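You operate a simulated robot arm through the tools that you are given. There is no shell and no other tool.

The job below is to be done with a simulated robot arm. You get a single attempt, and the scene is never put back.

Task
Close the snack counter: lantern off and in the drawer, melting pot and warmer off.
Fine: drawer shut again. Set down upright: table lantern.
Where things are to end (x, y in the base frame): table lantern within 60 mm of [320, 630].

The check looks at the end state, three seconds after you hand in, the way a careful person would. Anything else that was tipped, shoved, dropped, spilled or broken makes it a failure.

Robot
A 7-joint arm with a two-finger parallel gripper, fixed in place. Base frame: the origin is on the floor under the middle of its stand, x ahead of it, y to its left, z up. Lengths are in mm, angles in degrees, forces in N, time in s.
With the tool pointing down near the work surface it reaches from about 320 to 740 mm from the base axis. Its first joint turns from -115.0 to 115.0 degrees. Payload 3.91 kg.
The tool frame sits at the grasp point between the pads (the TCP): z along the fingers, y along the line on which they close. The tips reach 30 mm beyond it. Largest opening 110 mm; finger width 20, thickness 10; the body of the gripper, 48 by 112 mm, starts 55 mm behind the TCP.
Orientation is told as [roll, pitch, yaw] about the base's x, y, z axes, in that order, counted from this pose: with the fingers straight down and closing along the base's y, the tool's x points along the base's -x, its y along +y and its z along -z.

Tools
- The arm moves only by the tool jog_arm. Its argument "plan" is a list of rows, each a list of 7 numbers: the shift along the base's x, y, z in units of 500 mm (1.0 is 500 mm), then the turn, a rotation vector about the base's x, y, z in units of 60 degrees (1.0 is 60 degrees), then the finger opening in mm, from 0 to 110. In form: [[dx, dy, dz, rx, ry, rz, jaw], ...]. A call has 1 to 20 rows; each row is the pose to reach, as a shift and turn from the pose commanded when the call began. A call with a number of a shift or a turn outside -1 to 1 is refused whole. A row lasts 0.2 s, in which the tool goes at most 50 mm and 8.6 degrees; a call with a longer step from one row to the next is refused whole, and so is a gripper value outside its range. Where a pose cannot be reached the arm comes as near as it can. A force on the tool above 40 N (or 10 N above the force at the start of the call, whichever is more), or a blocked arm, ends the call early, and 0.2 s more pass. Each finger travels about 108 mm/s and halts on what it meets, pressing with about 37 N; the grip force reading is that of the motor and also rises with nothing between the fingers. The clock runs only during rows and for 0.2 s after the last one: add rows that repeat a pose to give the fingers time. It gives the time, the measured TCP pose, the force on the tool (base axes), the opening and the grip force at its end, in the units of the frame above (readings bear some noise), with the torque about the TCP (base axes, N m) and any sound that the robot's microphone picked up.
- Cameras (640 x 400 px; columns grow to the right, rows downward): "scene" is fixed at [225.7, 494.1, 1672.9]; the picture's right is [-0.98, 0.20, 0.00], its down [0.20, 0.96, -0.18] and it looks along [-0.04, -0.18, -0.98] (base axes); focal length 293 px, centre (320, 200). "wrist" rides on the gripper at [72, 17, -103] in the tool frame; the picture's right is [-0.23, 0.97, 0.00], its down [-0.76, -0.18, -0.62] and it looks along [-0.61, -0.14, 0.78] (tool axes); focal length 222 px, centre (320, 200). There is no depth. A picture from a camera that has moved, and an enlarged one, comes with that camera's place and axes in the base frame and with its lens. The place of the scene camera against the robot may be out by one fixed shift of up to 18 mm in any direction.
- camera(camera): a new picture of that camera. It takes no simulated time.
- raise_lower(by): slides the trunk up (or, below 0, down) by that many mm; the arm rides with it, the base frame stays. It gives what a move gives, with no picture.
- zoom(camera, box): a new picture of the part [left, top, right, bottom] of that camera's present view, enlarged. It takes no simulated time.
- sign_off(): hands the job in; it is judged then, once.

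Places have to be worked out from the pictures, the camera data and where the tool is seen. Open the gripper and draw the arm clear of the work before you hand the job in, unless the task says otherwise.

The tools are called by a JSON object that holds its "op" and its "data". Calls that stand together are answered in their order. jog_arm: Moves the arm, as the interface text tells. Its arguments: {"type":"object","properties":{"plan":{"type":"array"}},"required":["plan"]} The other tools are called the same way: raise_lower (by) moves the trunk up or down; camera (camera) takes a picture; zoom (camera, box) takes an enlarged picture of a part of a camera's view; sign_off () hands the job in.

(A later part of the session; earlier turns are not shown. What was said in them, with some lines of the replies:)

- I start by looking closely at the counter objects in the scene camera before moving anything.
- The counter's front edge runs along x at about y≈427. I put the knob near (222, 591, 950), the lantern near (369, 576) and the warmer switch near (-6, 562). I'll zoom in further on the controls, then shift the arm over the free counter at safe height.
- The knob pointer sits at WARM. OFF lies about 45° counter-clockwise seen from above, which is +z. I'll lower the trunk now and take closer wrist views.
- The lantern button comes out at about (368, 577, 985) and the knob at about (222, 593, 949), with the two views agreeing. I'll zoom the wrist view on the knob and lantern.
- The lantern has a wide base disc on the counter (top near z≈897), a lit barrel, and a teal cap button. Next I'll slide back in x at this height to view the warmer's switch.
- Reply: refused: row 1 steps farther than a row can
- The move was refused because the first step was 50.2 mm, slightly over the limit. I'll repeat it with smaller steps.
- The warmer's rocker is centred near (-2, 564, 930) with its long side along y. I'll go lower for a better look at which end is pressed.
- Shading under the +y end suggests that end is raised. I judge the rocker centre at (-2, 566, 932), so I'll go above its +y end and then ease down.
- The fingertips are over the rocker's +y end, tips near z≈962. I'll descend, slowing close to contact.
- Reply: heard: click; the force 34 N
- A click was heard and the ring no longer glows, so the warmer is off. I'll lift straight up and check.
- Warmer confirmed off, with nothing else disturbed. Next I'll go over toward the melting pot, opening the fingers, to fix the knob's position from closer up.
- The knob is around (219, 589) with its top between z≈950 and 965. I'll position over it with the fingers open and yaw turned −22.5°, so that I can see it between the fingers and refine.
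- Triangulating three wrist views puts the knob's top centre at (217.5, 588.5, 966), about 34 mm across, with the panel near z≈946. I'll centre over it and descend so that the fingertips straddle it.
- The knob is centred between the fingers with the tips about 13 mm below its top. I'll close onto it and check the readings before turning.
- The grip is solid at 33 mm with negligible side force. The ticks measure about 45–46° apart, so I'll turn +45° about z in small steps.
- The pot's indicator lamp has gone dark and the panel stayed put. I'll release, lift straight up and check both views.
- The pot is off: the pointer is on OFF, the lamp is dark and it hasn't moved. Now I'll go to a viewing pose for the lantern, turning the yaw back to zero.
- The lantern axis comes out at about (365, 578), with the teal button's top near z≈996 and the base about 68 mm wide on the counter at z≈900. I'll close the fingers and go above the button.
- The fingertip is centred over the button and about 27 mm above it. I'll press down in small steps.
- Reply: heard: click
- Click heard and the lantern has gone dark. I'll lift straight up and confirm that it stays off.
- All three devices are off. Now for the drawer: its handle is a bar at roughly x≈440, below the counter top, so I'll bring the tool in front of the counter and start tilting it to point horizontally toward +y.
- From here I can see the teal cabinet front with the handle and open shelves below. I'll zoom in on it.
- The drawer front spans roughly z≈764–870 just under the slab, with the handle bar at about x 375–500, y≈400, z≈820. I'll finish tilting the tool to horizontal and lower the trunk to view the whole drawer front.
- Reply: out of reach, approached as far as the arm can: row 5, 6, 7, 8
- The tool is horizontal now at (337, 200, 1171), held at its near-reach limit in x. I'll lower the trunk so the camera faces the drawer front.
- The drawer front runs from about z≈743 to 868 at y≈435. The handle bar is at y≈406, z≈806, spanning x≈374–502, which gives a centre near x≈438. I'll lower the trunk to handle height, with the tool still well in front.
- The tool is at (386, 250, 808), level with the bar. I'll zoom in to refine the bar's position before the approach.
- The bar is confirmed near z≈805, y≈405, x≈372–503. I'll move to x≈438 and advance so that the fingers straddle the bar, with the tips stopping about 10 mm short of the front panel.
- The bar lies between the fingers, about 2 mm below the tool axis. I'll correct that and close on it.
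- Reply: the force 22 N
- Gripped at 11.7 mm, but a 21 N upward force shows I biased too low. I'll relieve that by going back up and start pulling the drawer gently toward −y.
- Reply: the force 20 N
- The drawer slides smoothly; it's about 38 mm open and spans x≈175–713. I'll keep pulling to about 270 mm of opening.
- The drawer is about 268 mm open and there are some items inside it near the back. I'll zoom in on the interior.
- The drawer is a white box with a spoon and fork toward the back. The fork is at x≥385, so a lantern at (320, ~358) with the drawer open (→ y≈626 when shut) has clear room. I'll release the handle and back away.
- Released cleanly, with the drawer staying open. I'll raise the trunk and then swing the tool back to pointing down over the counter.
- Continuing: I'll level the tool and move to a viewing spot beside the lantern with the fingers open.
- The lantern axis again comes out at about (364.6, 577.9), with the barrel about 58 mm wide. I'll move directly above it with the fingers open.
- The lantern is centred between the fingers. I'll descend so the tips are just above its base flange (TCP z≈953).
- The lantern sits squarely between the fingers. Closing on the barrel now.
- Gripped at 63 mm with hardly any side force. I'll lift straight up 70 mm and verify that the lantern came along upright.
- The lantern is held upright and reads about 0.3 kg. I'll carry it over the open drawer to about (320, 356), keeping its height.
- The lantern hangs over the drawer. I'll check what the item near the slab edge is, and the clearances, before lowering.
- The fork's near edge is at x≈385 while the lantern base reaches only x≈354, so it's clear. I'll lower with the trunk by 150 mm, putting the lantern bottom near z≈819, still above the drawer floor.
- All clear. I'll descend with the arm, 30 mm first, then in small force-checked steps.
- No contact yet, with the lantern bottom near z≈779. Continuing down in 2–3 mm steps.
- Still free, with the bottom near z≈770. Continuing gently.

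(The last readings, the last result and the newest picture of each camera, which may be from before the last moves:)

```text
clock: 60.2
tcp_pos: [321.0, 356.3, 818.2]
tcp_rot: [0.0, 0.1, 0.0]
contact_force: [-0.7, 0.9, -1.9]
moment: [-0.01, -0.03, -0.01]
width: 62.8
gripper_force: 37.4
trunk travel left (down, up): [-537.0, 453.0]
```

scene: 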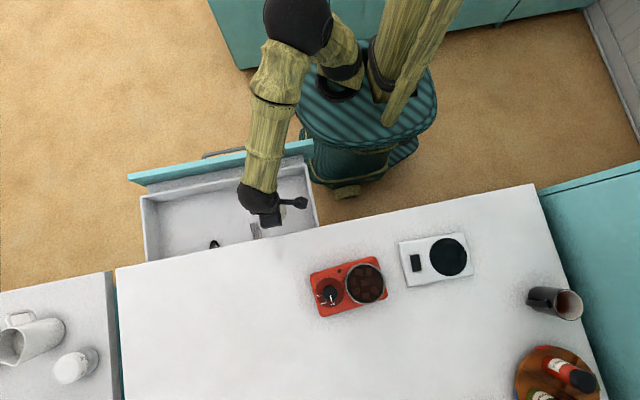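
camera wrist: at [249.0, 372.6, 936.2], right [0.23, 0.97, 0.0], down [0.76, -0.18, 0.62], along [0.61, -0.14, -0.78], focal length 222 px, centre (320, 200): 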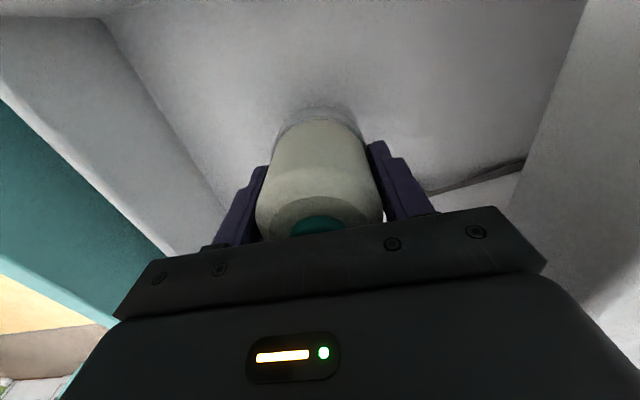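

No contact yet; the bottom is near z≈765. A few more small steps.

{"op": "jog_arm", "data": {"plan": [[0, 0, -0.004, 0, 0, 0, 48], [0, 0, -0.008, 0, 0, 0, 48], [0, 0, -0.012, 0, 0, 0, 48]]}}

{"op": "zoom", "data": {"camera": "wrist", "box": [220, 70, 420, 230]}}

```text
clock: 61.0
tcp_pos: [319.6, 354.8, 812.0]
tcp_rot: [0.0, 0.1, 0.0]
contact_force: [0.1, -0.2, -1.8]
moment: [0.01, -0.01, 0.04]
width: 62.8
gripper_force: 36.8
trunk travel left (down, up): [-537.0, 453.0]
```

```text
2.50 times, centred on (320, 150) of wrist
camera zoom: at [248.3, 372.5, 914.5], right [0.23, 0.97, 0.0], down [0.76, -0.18, 0.62], along [0.61, -0.14, -0.78], focal length 555 px, centre (320, 325)
```

zoom: 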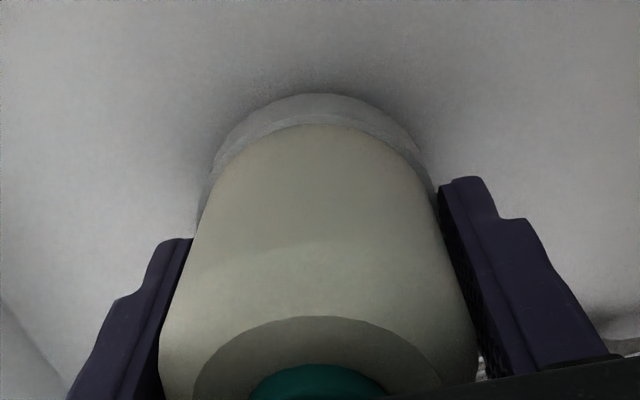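

Bottom near z≈758, still free. Continuing in small steps.

{"op": "jog_arm", "data": {"plan": [[0, 0, -0.003, 0, 0, 0, 48], [0, 0, -0.006, 0, 0, 0, 48], [0, 0, -0.009, 0, 0, 0, 48]]}}

```text
clock: 61.8
tcp_pos: [321.0, 356.1, 808.9]
tcp_rot: [0.0, 0.1, 0.0]
contact_force: [0.3, -0.1, -2.6]
moment: [0.0, 0.0, 0.01]
width: 63.0
gripper_force: 37.1
trunk travel left (down, up): [-537.0, 453.0]
```

{"op": "jog_arm", "data": {"plan": [[0, 0, -0.003, 0, 0, 0, 48], [0, 0, -0.006, 0, 0, 0, 48], [0, 0, -0.009, 0, 0, 0, 48]]}}

{"op": "zoom", "data": {"camera": "wrist", "box": [220, 70, 420, 230]}}

```text
clock: 62.6
tcp_pos: [319.0, 355.1, 805.9]
tcp_rot: [0.3, 0.0, 0.0]
contact_force: [0.3, 1.3, 24.7]
moment: [0.02, 0.35, 0.21]
width: 62.9
gripper_force: 36.4
trunk travel left (down, up): [-537.0, 453.0]
```

```text
2.50 times, centred on (320, 150) of wrist
camera zoom: at [248.2, 371.4, 908.1], right [0.23, 0.97, 0.0], down [0.76, -0.18, 0.62], along [0.61, -0.14, -0.78], focal length 555 px, centre (320, 325)
```

zoom: 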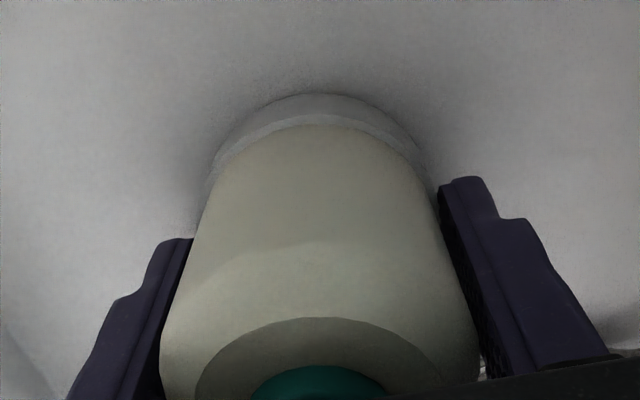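

Contact: 25 N upward, so the lantern is resting on the drawer floor at z≈752. I'll ease off about 1.5 mm to relieve the force, then open the fingers.

{"op": "jog_arm", "data": {"plan": [[0, 0, 0.002, 0, 0, 0, 48], [0, 0, 0.003, 0, 0, 0, 52], [0, 0, 0.003, 0, 0, 0, 60], [0, 0, 0.003, 0, 0, 0, 66], [0, 0, 0.003, 0, 0, 0, 74], [0, 0, 0.003, 0, 0, 0, 82], [0, 0, 0.003, 0, 0, 0, 82]]}}

{"op": "camera", "data": {"camera": "wrist"}}

{"op": "zoom", "data": {"camera": "wrist", "box": [200, 70, 440, 250]}}

```text
clock: 64.2
tcp_pos: [319.2, 354.2, 805.4]
tcp_rot: [0.0, 0.0, 0.0]
contact_force: [-0.2, 0.3, -0.1]
moment: [-0.01, 0.01, 0.01]
width: 81.9
gripper_force: 0.1
trunk travel left (down, up): [-537.0, 453.0]
```

```text
taken
camera wrist: at [249.0, 372.3, 907.4], right [0.23, 0.97, 0.0], down [0.76, -0.18, 0.62], along [0.61, -0.14, -0.78], focal length 222 px, centre (320, 200)
```

wrist: 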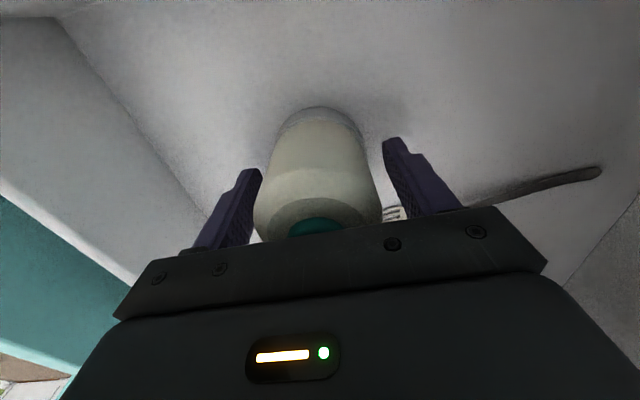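

```text
2.22 times, centred on (320, 160) of wrist
camera zoom: at [249.0, 372.3, 907.4], right [0.23, 0.97, 0.0], down [0.76, -0.18, 0.62], along [0.61, -0.14, -0.78], focal length 494 px, centre (320, 289)
```

zoom: 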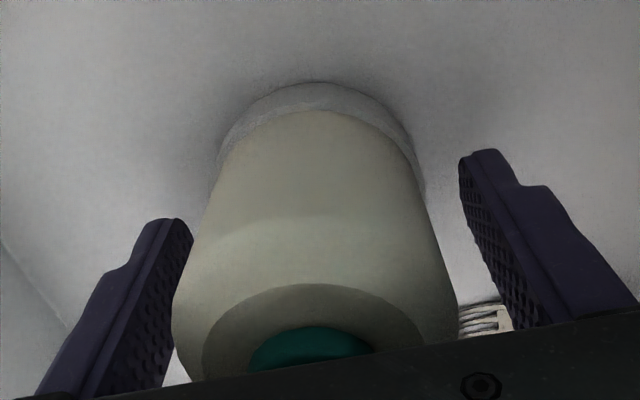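

Released, and the lantern stands upright on the drawer floor. I'll withdraw straight up, slowly at first.

{"op": "jog_arm", "data": {"plan": [[0, 0, 0.02, 0, 0, 0, 82], [0, 0, 0.06, 0, 0, 0, 82], [0, 0, 0.14, 0, 0, 0, 82], [0, 0, 0.24, 0, 0, 0, 82], [0, 0, 0.34, 0, 0, 0, 82], [0, 0, 0.44, 0, 0, 0, 82], [0, 0, 0.44, 0, 0, 0, 82]]}}

{"op": "camera", "data": {"camera": "wrist"}}

{"op": "camera", "data": {"camera": "scene"}}

```text
clock: 65.8
tcp_pos: [317.7, 352.7, 1022.8]
tcp_rot: [0.0, 0.1, 0.1]
contact_force: [-0.6, 0.6, -0.5]
moment: [0.03, -0.04, 0.0]
width: 82.0
gripper_force: 0.1
trunk travel left (down, up): [-537.0, 453.0]
```

```text
taken
camera wrist: at [246.5, 369.0, 1125.0], right [0.23, 0.97, 0.0], down [0.76, -0.18, 0.62], along [0.61, -0.14, -0.78], focal length 222 px, centre (320, 200)
```

wrist: 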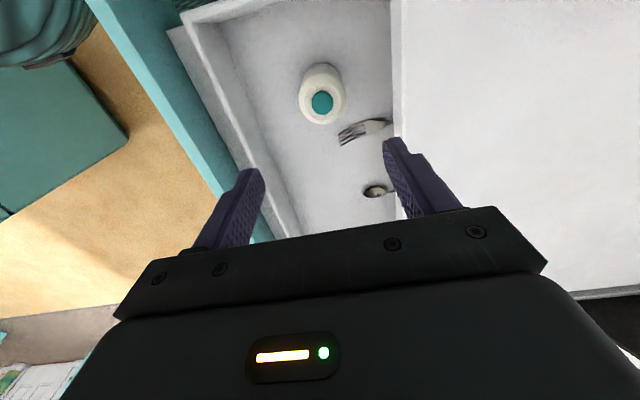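

```text
taken
```

scene: 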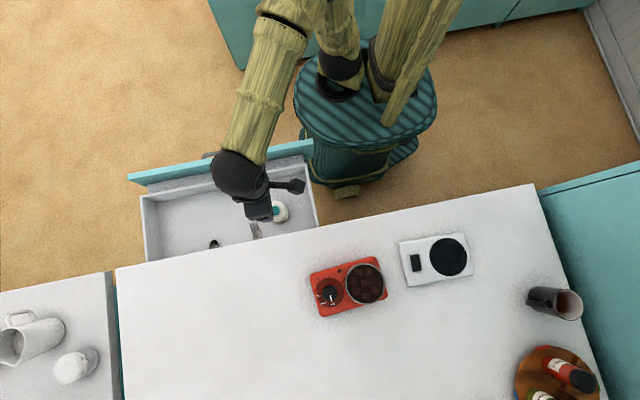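

The lantern is upright in the drawer at about (320, 354). The drawer is about 269 mm open, so shut it would sit at y≈623. Its top is at z≈846, under the slab's ≈868, so it fits. Now I'll re-tilt the tool to go back to the handle.

{"op": "jog_arm", "data": {"plan": [[0.03, -0.02, 0.01, 0.1, 0, 0, 70], [0.06, -0.04, 0.02, 0.22, 0, 0, 60], [0.1, -0.06, 0.02, 0.34, 0, 0, 60], [0.14, -0.08, 0.02, 0.46, 0, 0, 60], [0.18, -0.1, 0.02, 0.58, 0, 0, 60], [0.2, -0.1, 0.02, 0.72, 0, 0, 60], [0.2, -0.1, 0.02, 0.72, 0, 0, 60]]}}

{"op": "jog_arm", "data": {"plan": [[0.01, -0.04, 0, 0.11, 0, 0, 60], [0.02, -0.08, 0, 0.24, 0, 0, 60], [0.03, -0.12, 0, 0.37, 0, 0, 60], [0.04, -0.18, 0, 0.5, 0, 0, 60], [0.04, -0.26, 0, 0.62, 0, 0, 60], [0.04, -0.34, 0, 0.72, 0, 0, 60], [0.04, -0.42, 0, 0.78, 0, 0, 60], [0.04, -0.5, 0, 0.78, 0, 0, 60], [0.04, -0.5, 0, 0.78, 0, 0, 60]]}}

{"op": "camera", "data": {"camera": "scene"}}

{"op": "camera", "data": {"camera": "wrist"}}

```text
clock: 67.4
tcp_pos: [422.3, 305.6, 1033.7]
tcp_rot: [43.3, 0.0, 0.0]
contact_force: [0.0, 0.9, 0.3]
moment: [0.02, 0.02, 0.0]
width: 60.0
gripper_force: 0.1
trunk travel left (down, up): [-537.0, 453.0]
```

```text
clock: 69.4
tcp_pos: [440.1, 52.7, 1036.0]
tcp_rot: [90.0, 0.2, 0.1]
contact_force: [-0.3, 0.2, -0.1]
moment: [0.03, -0.02, 0.05]
width: 59.9
gripper_force: 0.1
trunk travel left (down, up): [-537.0, 453.0]
```

```text
taken
```

scene: 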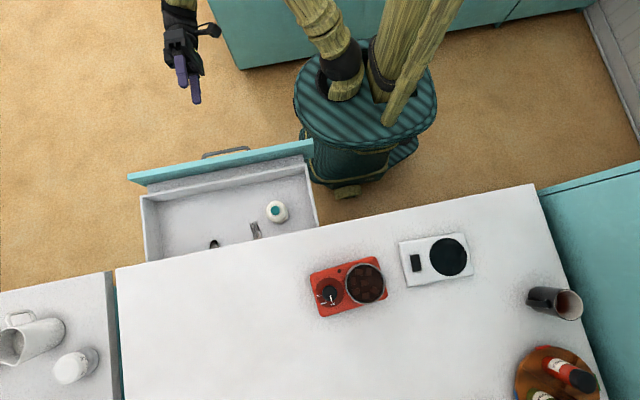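

```text
taken
camera wrist: at [369.0, -49.6, 1051.9], right [0.23, 0.0, 0.97], down [0.76, -0.62, -0.18], along [0.61, 0.78, -0.14], focal length 222 px, centre (320, 200)
```

wrist: 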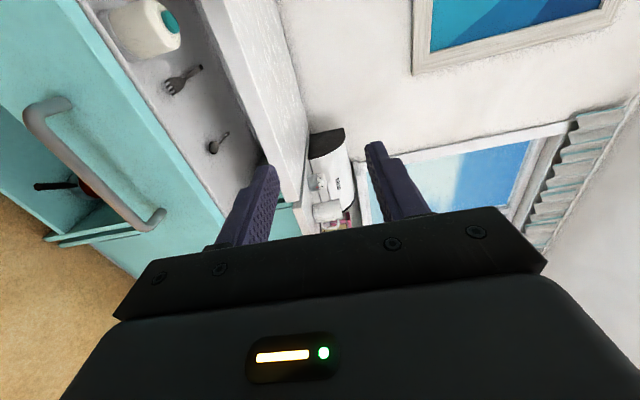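

The lantern is visible standing upright in the drawer. I'll lower the trunk to handle height, with the fingertips still about 50 mm in front of the bar.

{"op": "raise_lower", "data": {"by": -230}}

{"op": "camera", "data": {"camera": "wrist"}}

{"op": "zoom", "data": {"camera": "wrist", "box": [240, 20, 400, 220]}}

```text
clock: 71.8
tcp_pos: [439.7, 54.6, 806.4]
tcp_rot: [90.1, 0.0, 0.1]
contact_force: [0.2, 0.0, 0.3]
moment: [0.0, -0.04, 0.03]
width: 60.0
gripper_force: 0.1
trunk travel left (down, up): [-307.0, 683.0]
```

```text
taken
camera wrist: at [369.0, -49.0, 822.0], right [0.23, 0.0, 0.97], down [0.76, -0.62, -0.18], along [0.61, 0.78, -0.14], focal length 222 px, centre (320, 200)
```

wrist: 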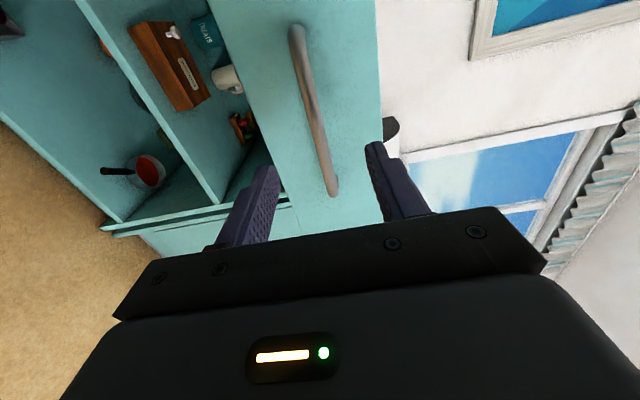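

```text
2.00 times, centred on (320, 120) of wrist
camera zoom: at [369.0, -49.0, 822.0], right [0.23, 0.0, 0.97], down [0.76, -0.62, -0.18], along [0.61, 0.78, -0.14], focal length 444 px, centre (320, 360)
```

zoom: 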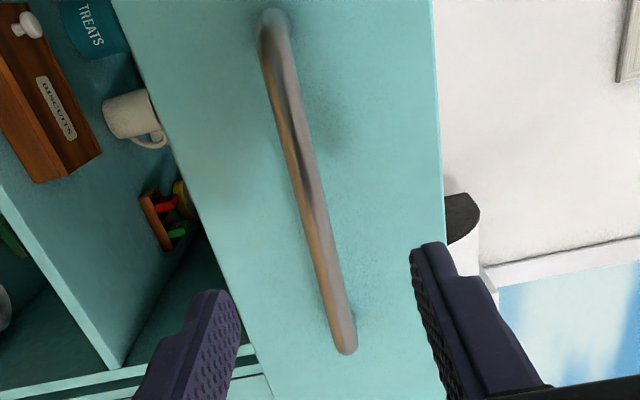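

This view matches the one right after I released the handle, so I'm aligned. I'll advance 69 mm and close on the bar.

{"op": "jog_arm", "data": {"plan": [[0, 0.05, 0, 0, 0, 0, 60], [0, 0.1, 0, 0, 0, 0, 60], [0, 0.136, 0, 0, 0, 0, 60], [0, 0.136, 0, 0, 0, 0, 60], [0, 0.136, 0, 0, 0, 0, 40], [0, 0.136, 0, 0, 0, 0, 20], [0, 0.136, 0, 0, 0, 0, 5], [0, 0.136, 0, 0, 0, 0, 5], [0, 0.136, 0, 0, 0, 0, 5]]}}

{"op": "camera", "data": {"camera": "wrist"}}

```text
clock: 73.8
tcp_pos: [442.5, 123.6, 804.2]
tcp_rot: [89.9, 0.1, -0.1]
contact_force: [-6.4, -1.4, -19.9]
moment: [-0.23, -0.14, -0.09]
width: 11.7
gripper_force: 45.3
trunk travel left (down, up): [-307.0, 683.0]
```

```text
taken
camera wrist: at [370.3, 19.2, 821.3], right [0.23, 0.0, 0.97], down [0.76, -0.62, -0.18], along [0.61, 0.78, -0.14], focal length 222 px, centre (320, 200)
```

wrist: 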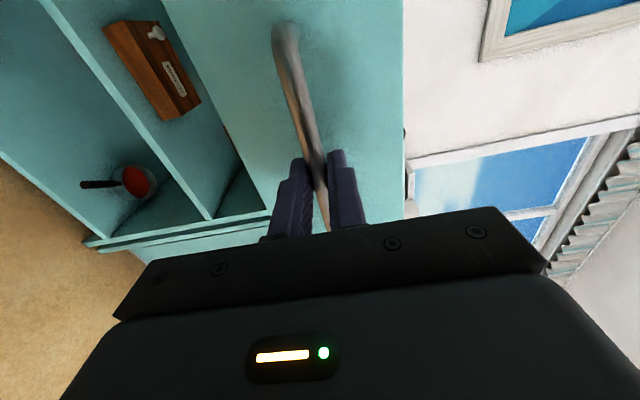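

The handle is gripped. I'll push the drawer in slowly with even 14 mm steps so the lantern stays steady, leaving the last bit for a gentle finish.

{"op": "jog_arm", "data": {"plan": [[0, 0.01, -0.002, 0, 0, 0, 5], [0, 0.03, -0.003, 0, 0, 0, 5], [0, 0.056, -0.003, 0, 0, 0, 5], [0, 0.084, -0.003, 0, 0, 0, 5], [0, 0.112, -0.003, 0, 0, 0, 5], [0, 0.14, -0.003, 0, 0, 0, 5], [0, 0.168, -0.003, 0, 0, 0, 5], [0, 0.196, -0.003, 0, 0, 0, 5], [0, 0.224, -0.003, 0, 0, 0, 5], [0, 0.252, -0.003, 0, 0, 0, 5], [0, 0.28, -0.003, 0, 0, 0, 5], [0, 0.308, -0.003, 0, 0, 0, 5], [0, 0.336, -0.003, 0, 0, 0, 5], [0, 0.364, -0.003, 0, 0, 0, 5], [0, 0.392, -0.003, 0, 0, 0, 5], [0, 0.42, -0.003, 0, 0, 0, 5], [0, 0.446, -0.003, 0, 0, 0, 5], [0, 0.468, -0.003, 0, 0, 0, 5], [0, 0.486, -0.003, 0, 0, 0, 5], [0, 0.5, -0.003, 0, 0, 0, 5]]}}

{"op": "camera", "data": {"camera": "wrist"}}

{"op": "camera", "data": {"camera": "scene"}}

```text
clock: 78.0
tcp_pos: [440.5, 372.2, 804.5]
tcp_rot: [90.0, 0.0, 0.0]
contact_force: [2.3, 1.3, 6.9]
moment: [0.08, -0.05, -1.24]
width: 11.7
gripper_force: 45.4
trunk travel left (down, up): [-307.0, 683.0]
```

```text
taken
camera wrist: at [370.1, 269.4, 820.7], right [0.23, 0.0, 0.97], down [0.76, -0.62, -0.18], along [0.61, 0.78, -0.14], focal length 222 px, centre (320, 200)
```

wrist: 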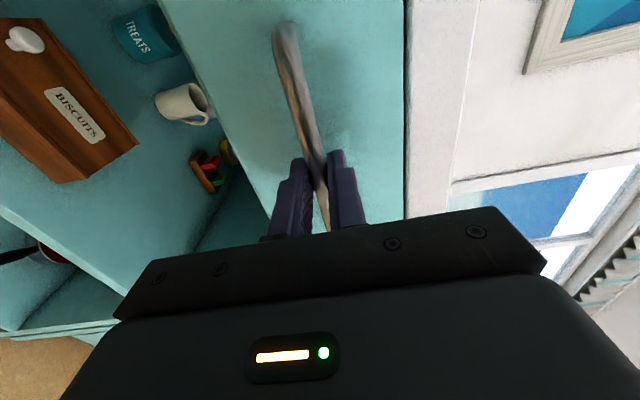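

```text
taken
```

scene: 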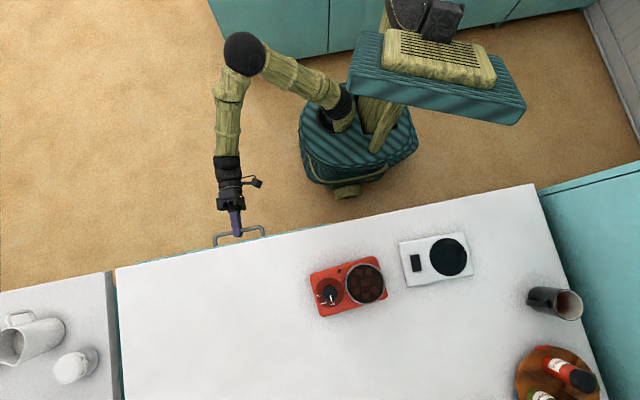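

About 19 mm remain. I'll push on in small steps until the front meets its stop.

{"op": "jog_arm", "data": {"plan": [[0, 0.01, 0, 0, 0, 0, 5], [0, 0.02, 0, 0, 0, 0, 5], [0, 0.028, 0, 0, 0, 0, 5], [0, 0.034, 0, 0, 0, 0, 5], [0, 0.038, 0, 0, 0, 0, 5], [0, 0.042, 0, 0, 0, 0, 5]]}}

{"op": "zoom", "data": {"camera": "wrist", "box": [240, 0, 480, 220]}}

```text
clock: 79.5
tcp_pos: [442.0, 390.7, 805.8]
tcp_rot: [90.0, -0.1, -0.1]
contact_force: [9.7, -12.1, 14.6]
moment: [0.19, 0.0, 1.02]
width: 11.7
gripper_force: 45.2
trunk travel left (down, up): [-307.0, 683.0]
```

```text
1.82 times, centred on (360, 110) of wrist
camera zoom: at [369.9, 287.7, 820.6], right [0.23, 0.0, 0.97], down [0.76, -0.62, -0.18], along [0.61, 0.78, -0.14], focal length 404 px, centre (247, 364)
```

zoom: 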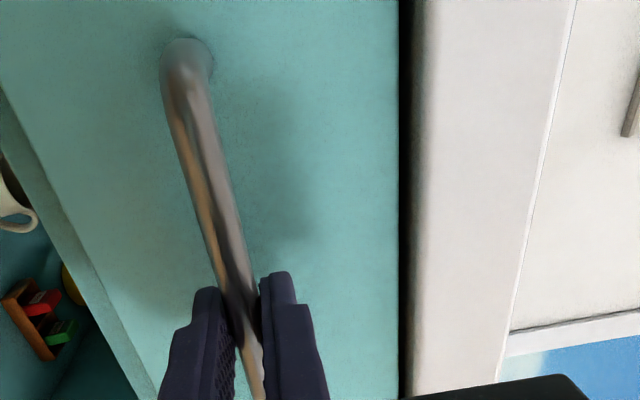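

The drawer is back at its original handle position (y≈391) with 12 N of reaction. I'll press a little more to be sure it's fully seated.

{"op": "jog_arm", "data": {"plan": [[0, 0.004, 0, 0, 0, 0, 5], [0, 0.008, 0, 0, 0, 0, 5], [0, 0.012, 0, 0, 0, 0, 5], [0, 0.012, 0, 0, 0, 0, 5]]}}

{"op": "zoom", "data": {"camera": "wrist", "box": [240, 0, 480, 220]}}

{"op": "zoom", "data": {"camera": "scene", "box": [110, 180, 350, 300]}}

```text
clock: 80.5
tcp_pos: [439.7, 395.9, 805.1]
tcp_rot: [90.2, 0.0, 0.0]
contact_force: [3.8, -32.6, 11.7]
moment: [0.12, -0.03, -0.15]
width: 11.6
gripper_force: 45.0
trunk travel left (down, up): [-307.0, 683.0]
```

```text
1.82 times, centred on (360, 110) of wrist
camera zoom: at [369.3, 292.6, 820.5], right [0.23, 0.0, 0.97], down [0.76, -0.62, -0.18], along [0.61, 0.78, -0.14], focal length 404 px, centre (247, 364)
```

zoom: 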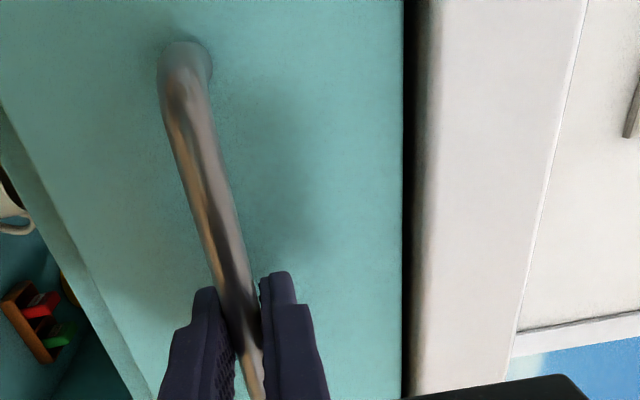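

```text
2.67 times, centred on (230, 240) of scene
camera zoom: at [225.7, 494.1, 1672.9], right [-0.98, 0.2, 0.0], down [0.2, 0.96, -0.18], along [-0.04, -0.18, -0.98], focal length 782 px, centre (560, 93)
```

zoom: 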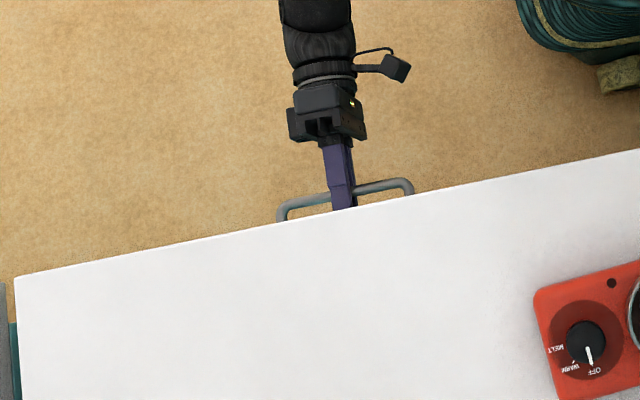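

{"op": "zoom", "data": {"camera": "scene", "box": [200, 220, 360, 320]}}

```text
4.00 times, centred on (280, 270) of scene
camera zoom: at [225.7, 494.1, 1672.9], right [-0.98, 0.2, 0.0], down [0.2, 0.96, -0.18], along [-0.04, -0.18, -0.98], focal length 1172 px, centre (480, -80)
```

zoom: 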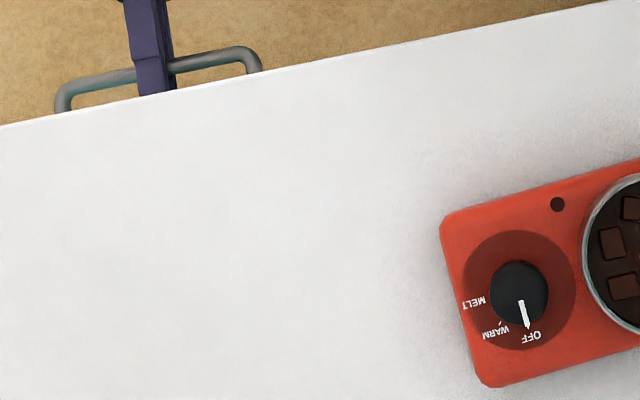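

The handle sits exactly where it was at the start, so the drawer is shut. I'll relax the push by 4 mm without pulling, then open the fingers.

{"op": "jog_arm", "data": {"plan": [[0, -0.004, 0, 0, 0, 0, 5], [0, -0.008, 0, 0, 0, 0, 5], [0, -0.008, 0, 0, 0, 0, 20], [0, -0.008, 0, 0, 0, 0, 40], [0, -0.008, 0, 0, 0, 0, 60], [0, -0.008, 0, 0, 0, 0, 60], [0, -0.008, 0, 0, 0, 0, 60]]}}

{"op": "zoom", "data": {"camera": "wrist", "box": [240, 0, 480, 220]}}

{"op": "zoom", "data": {"camera": "scene", "box": [200, 220, 360, 320]}}

```text
clock: 82.0
tcp_pos: [440.5, 395.0, 804.4]
tcp_rot: [90.0, 0.1, 0.2]
contact_force: [-1.1, -0.1, -0.6]
moment: [-0.02, 0.01, -0.02]
width: 60.1
gripper_force: 0.1
trunk travel left (down, up): [-307.0, 683.0]
```

```text
1.82 times, centred on (360, 110) of wrist
camera zoom: at [369.8, 292.6, 820.3], right [0.23, 0.0, 0.97], down [0.76, -0.62, -0.18], along [0.61, 0.78, -0.14], focal length 404 px, centre (247, 364)
```

zoom: 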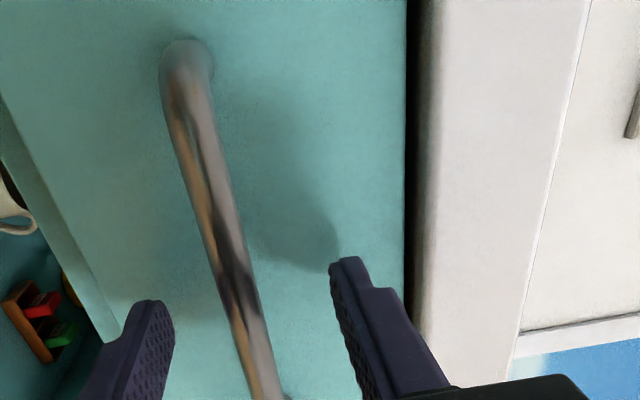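

```text
4.00 times, centred on (280, 270) of scene
camera zoom: at [225.7, 494.1, 1672.9], right [-0.98, 0.2, 0.0], down [0.2, 0.96, -0.18], along [-0.04, -0.18, -0.98], focal length 1172 px, centre (480, -80)
```

zoom: 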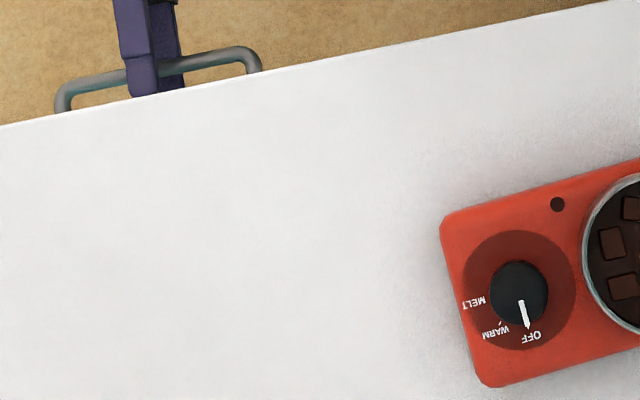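

The fingers are free of the bar and the handle hasn't shifted. I'll back straight out from the handle, well clear of the counter, then check the front.

{"op": "jog_arm", "data": {"plan": [[0, -0.04, 0, 0, 0, 0, 60], [0, -0.1, 0, 0, 0, 0, 60], [0, -0.18, 0, 0, 0, 0, 60], [0, -0.27, 0, 0, 0, 0, 60], [0, -0.36, 0, 0, 0, 0, 60], [0, -0.45, 0, 0, 0, 0, 60], [0, -0.5, 0, 0, 0, 0, 60], [0, -0.5, 0, 0, 0, 0, 60]]}}

{"op": "camera", "data": {"camera": "wrist"}}

{"op": "camera", "data": {"camera": "scene"}}

{"op": "zoom", "data": {"camera": "scene", "box": [200, 220, 360, 320]}}

{"op": "zoom", "data": {"camera": "scene", "box": [380, 210, 500, 300]}}

```text
clock: 83.8
tcp_pos: [437.6, 146.2, 806.4]
tcp_rot: [90.0, 0.0, 0.3]
contact_force: [-0.2, 1.0, 0.4]
moment: [0.02, 0.01, 0.01]
width: 60.1
gripper_force: 0.0
trunk travel left (down, up): [-307.0, 683.0]
```

```text
taken
camera wrist: at [366.9, 42.5, 821.4], right [0.23, 0.0, 0.97], down [0.76, -0.62, -0.18], along [0.6, 0.78, -0.14], focal length 222 px, centre (320, 200)
```

wrist: 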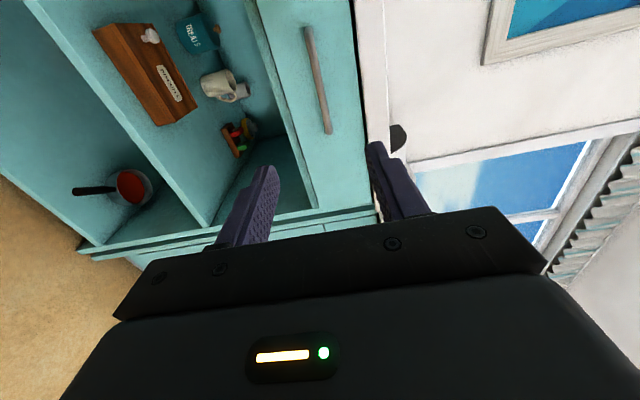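

```text
taken
```

scene: 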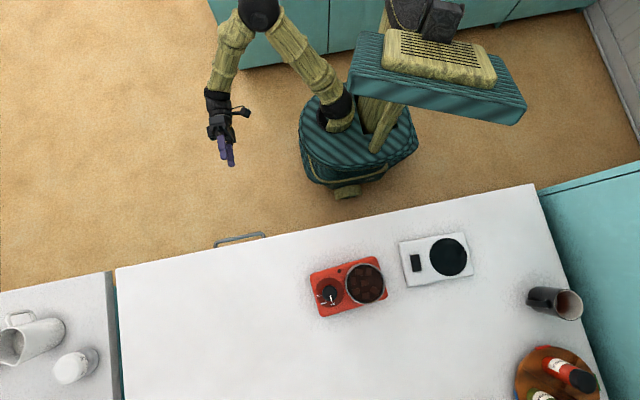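

```text
4.00 times, centred on (280, 270) of scene
camera zoom: at [225.7, 494.1, 1672.9], right [-0.98, 0.2, 0.0], down [0.2, 0.96, -0.18], along [-0.04, -0.18, -0.98], focal length 1172 px, centre (480, -80)
```

zoom: 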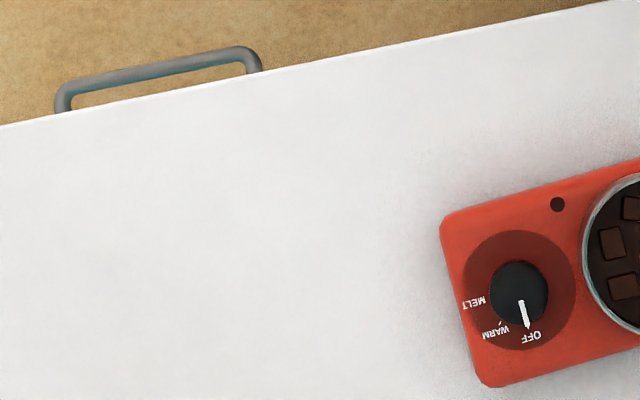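

```text
4.44 times, centred on (440, 255) of scene
camera zoom: at [225.7, 494.1, 1672.9], right [-0.98, 0.2, 0.0], down [0.2, 0.96, -0.18], along [-0.04, -0.18, -0.98], focal length 1303 px, centre (-213, -44)
```

zoom: 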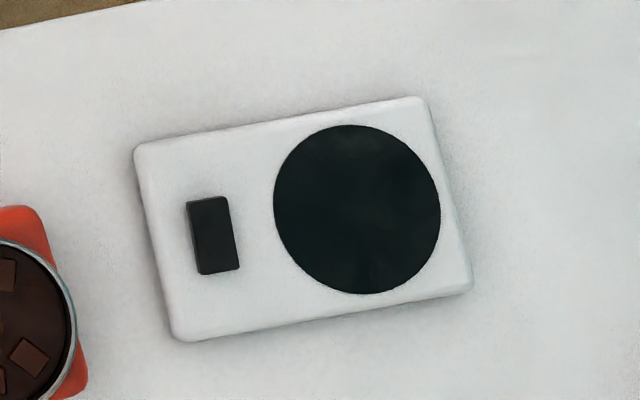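

Everything matches the goal. The handle is back at its exact starting position, the pot's pointer is on OFF with its lamp dark, the warmer ring is dark, and the lantern is off and upright in the drawer (about (320, 623)). Nothing else has moved, the gripper is open and the arm is clear, so I'm handing in.

{"op": "sign_off", "data": {}}

```text
The job is handed in.
```

The snack counter is closed up and the job is handed in. I don't have the result of the check.

- **Warmer:** off. The rocker clicked and the ring went dark.
- **Melting pot:** off. The pointer is on OFF, the lamp is dark and the pot did not move.
- **Lantern:** off. It is standing upright on the drawer floor. I worked out its place before shutting the drawer: about (320, 623) when shut, within the 60 mm allowed. I did not look inside again afterwards.
- **Drawer:** shut. The handle is back where it was at the start.

The last pictures show nothing else on the counter moved. The gripper is open and the arm is clear of the counter.
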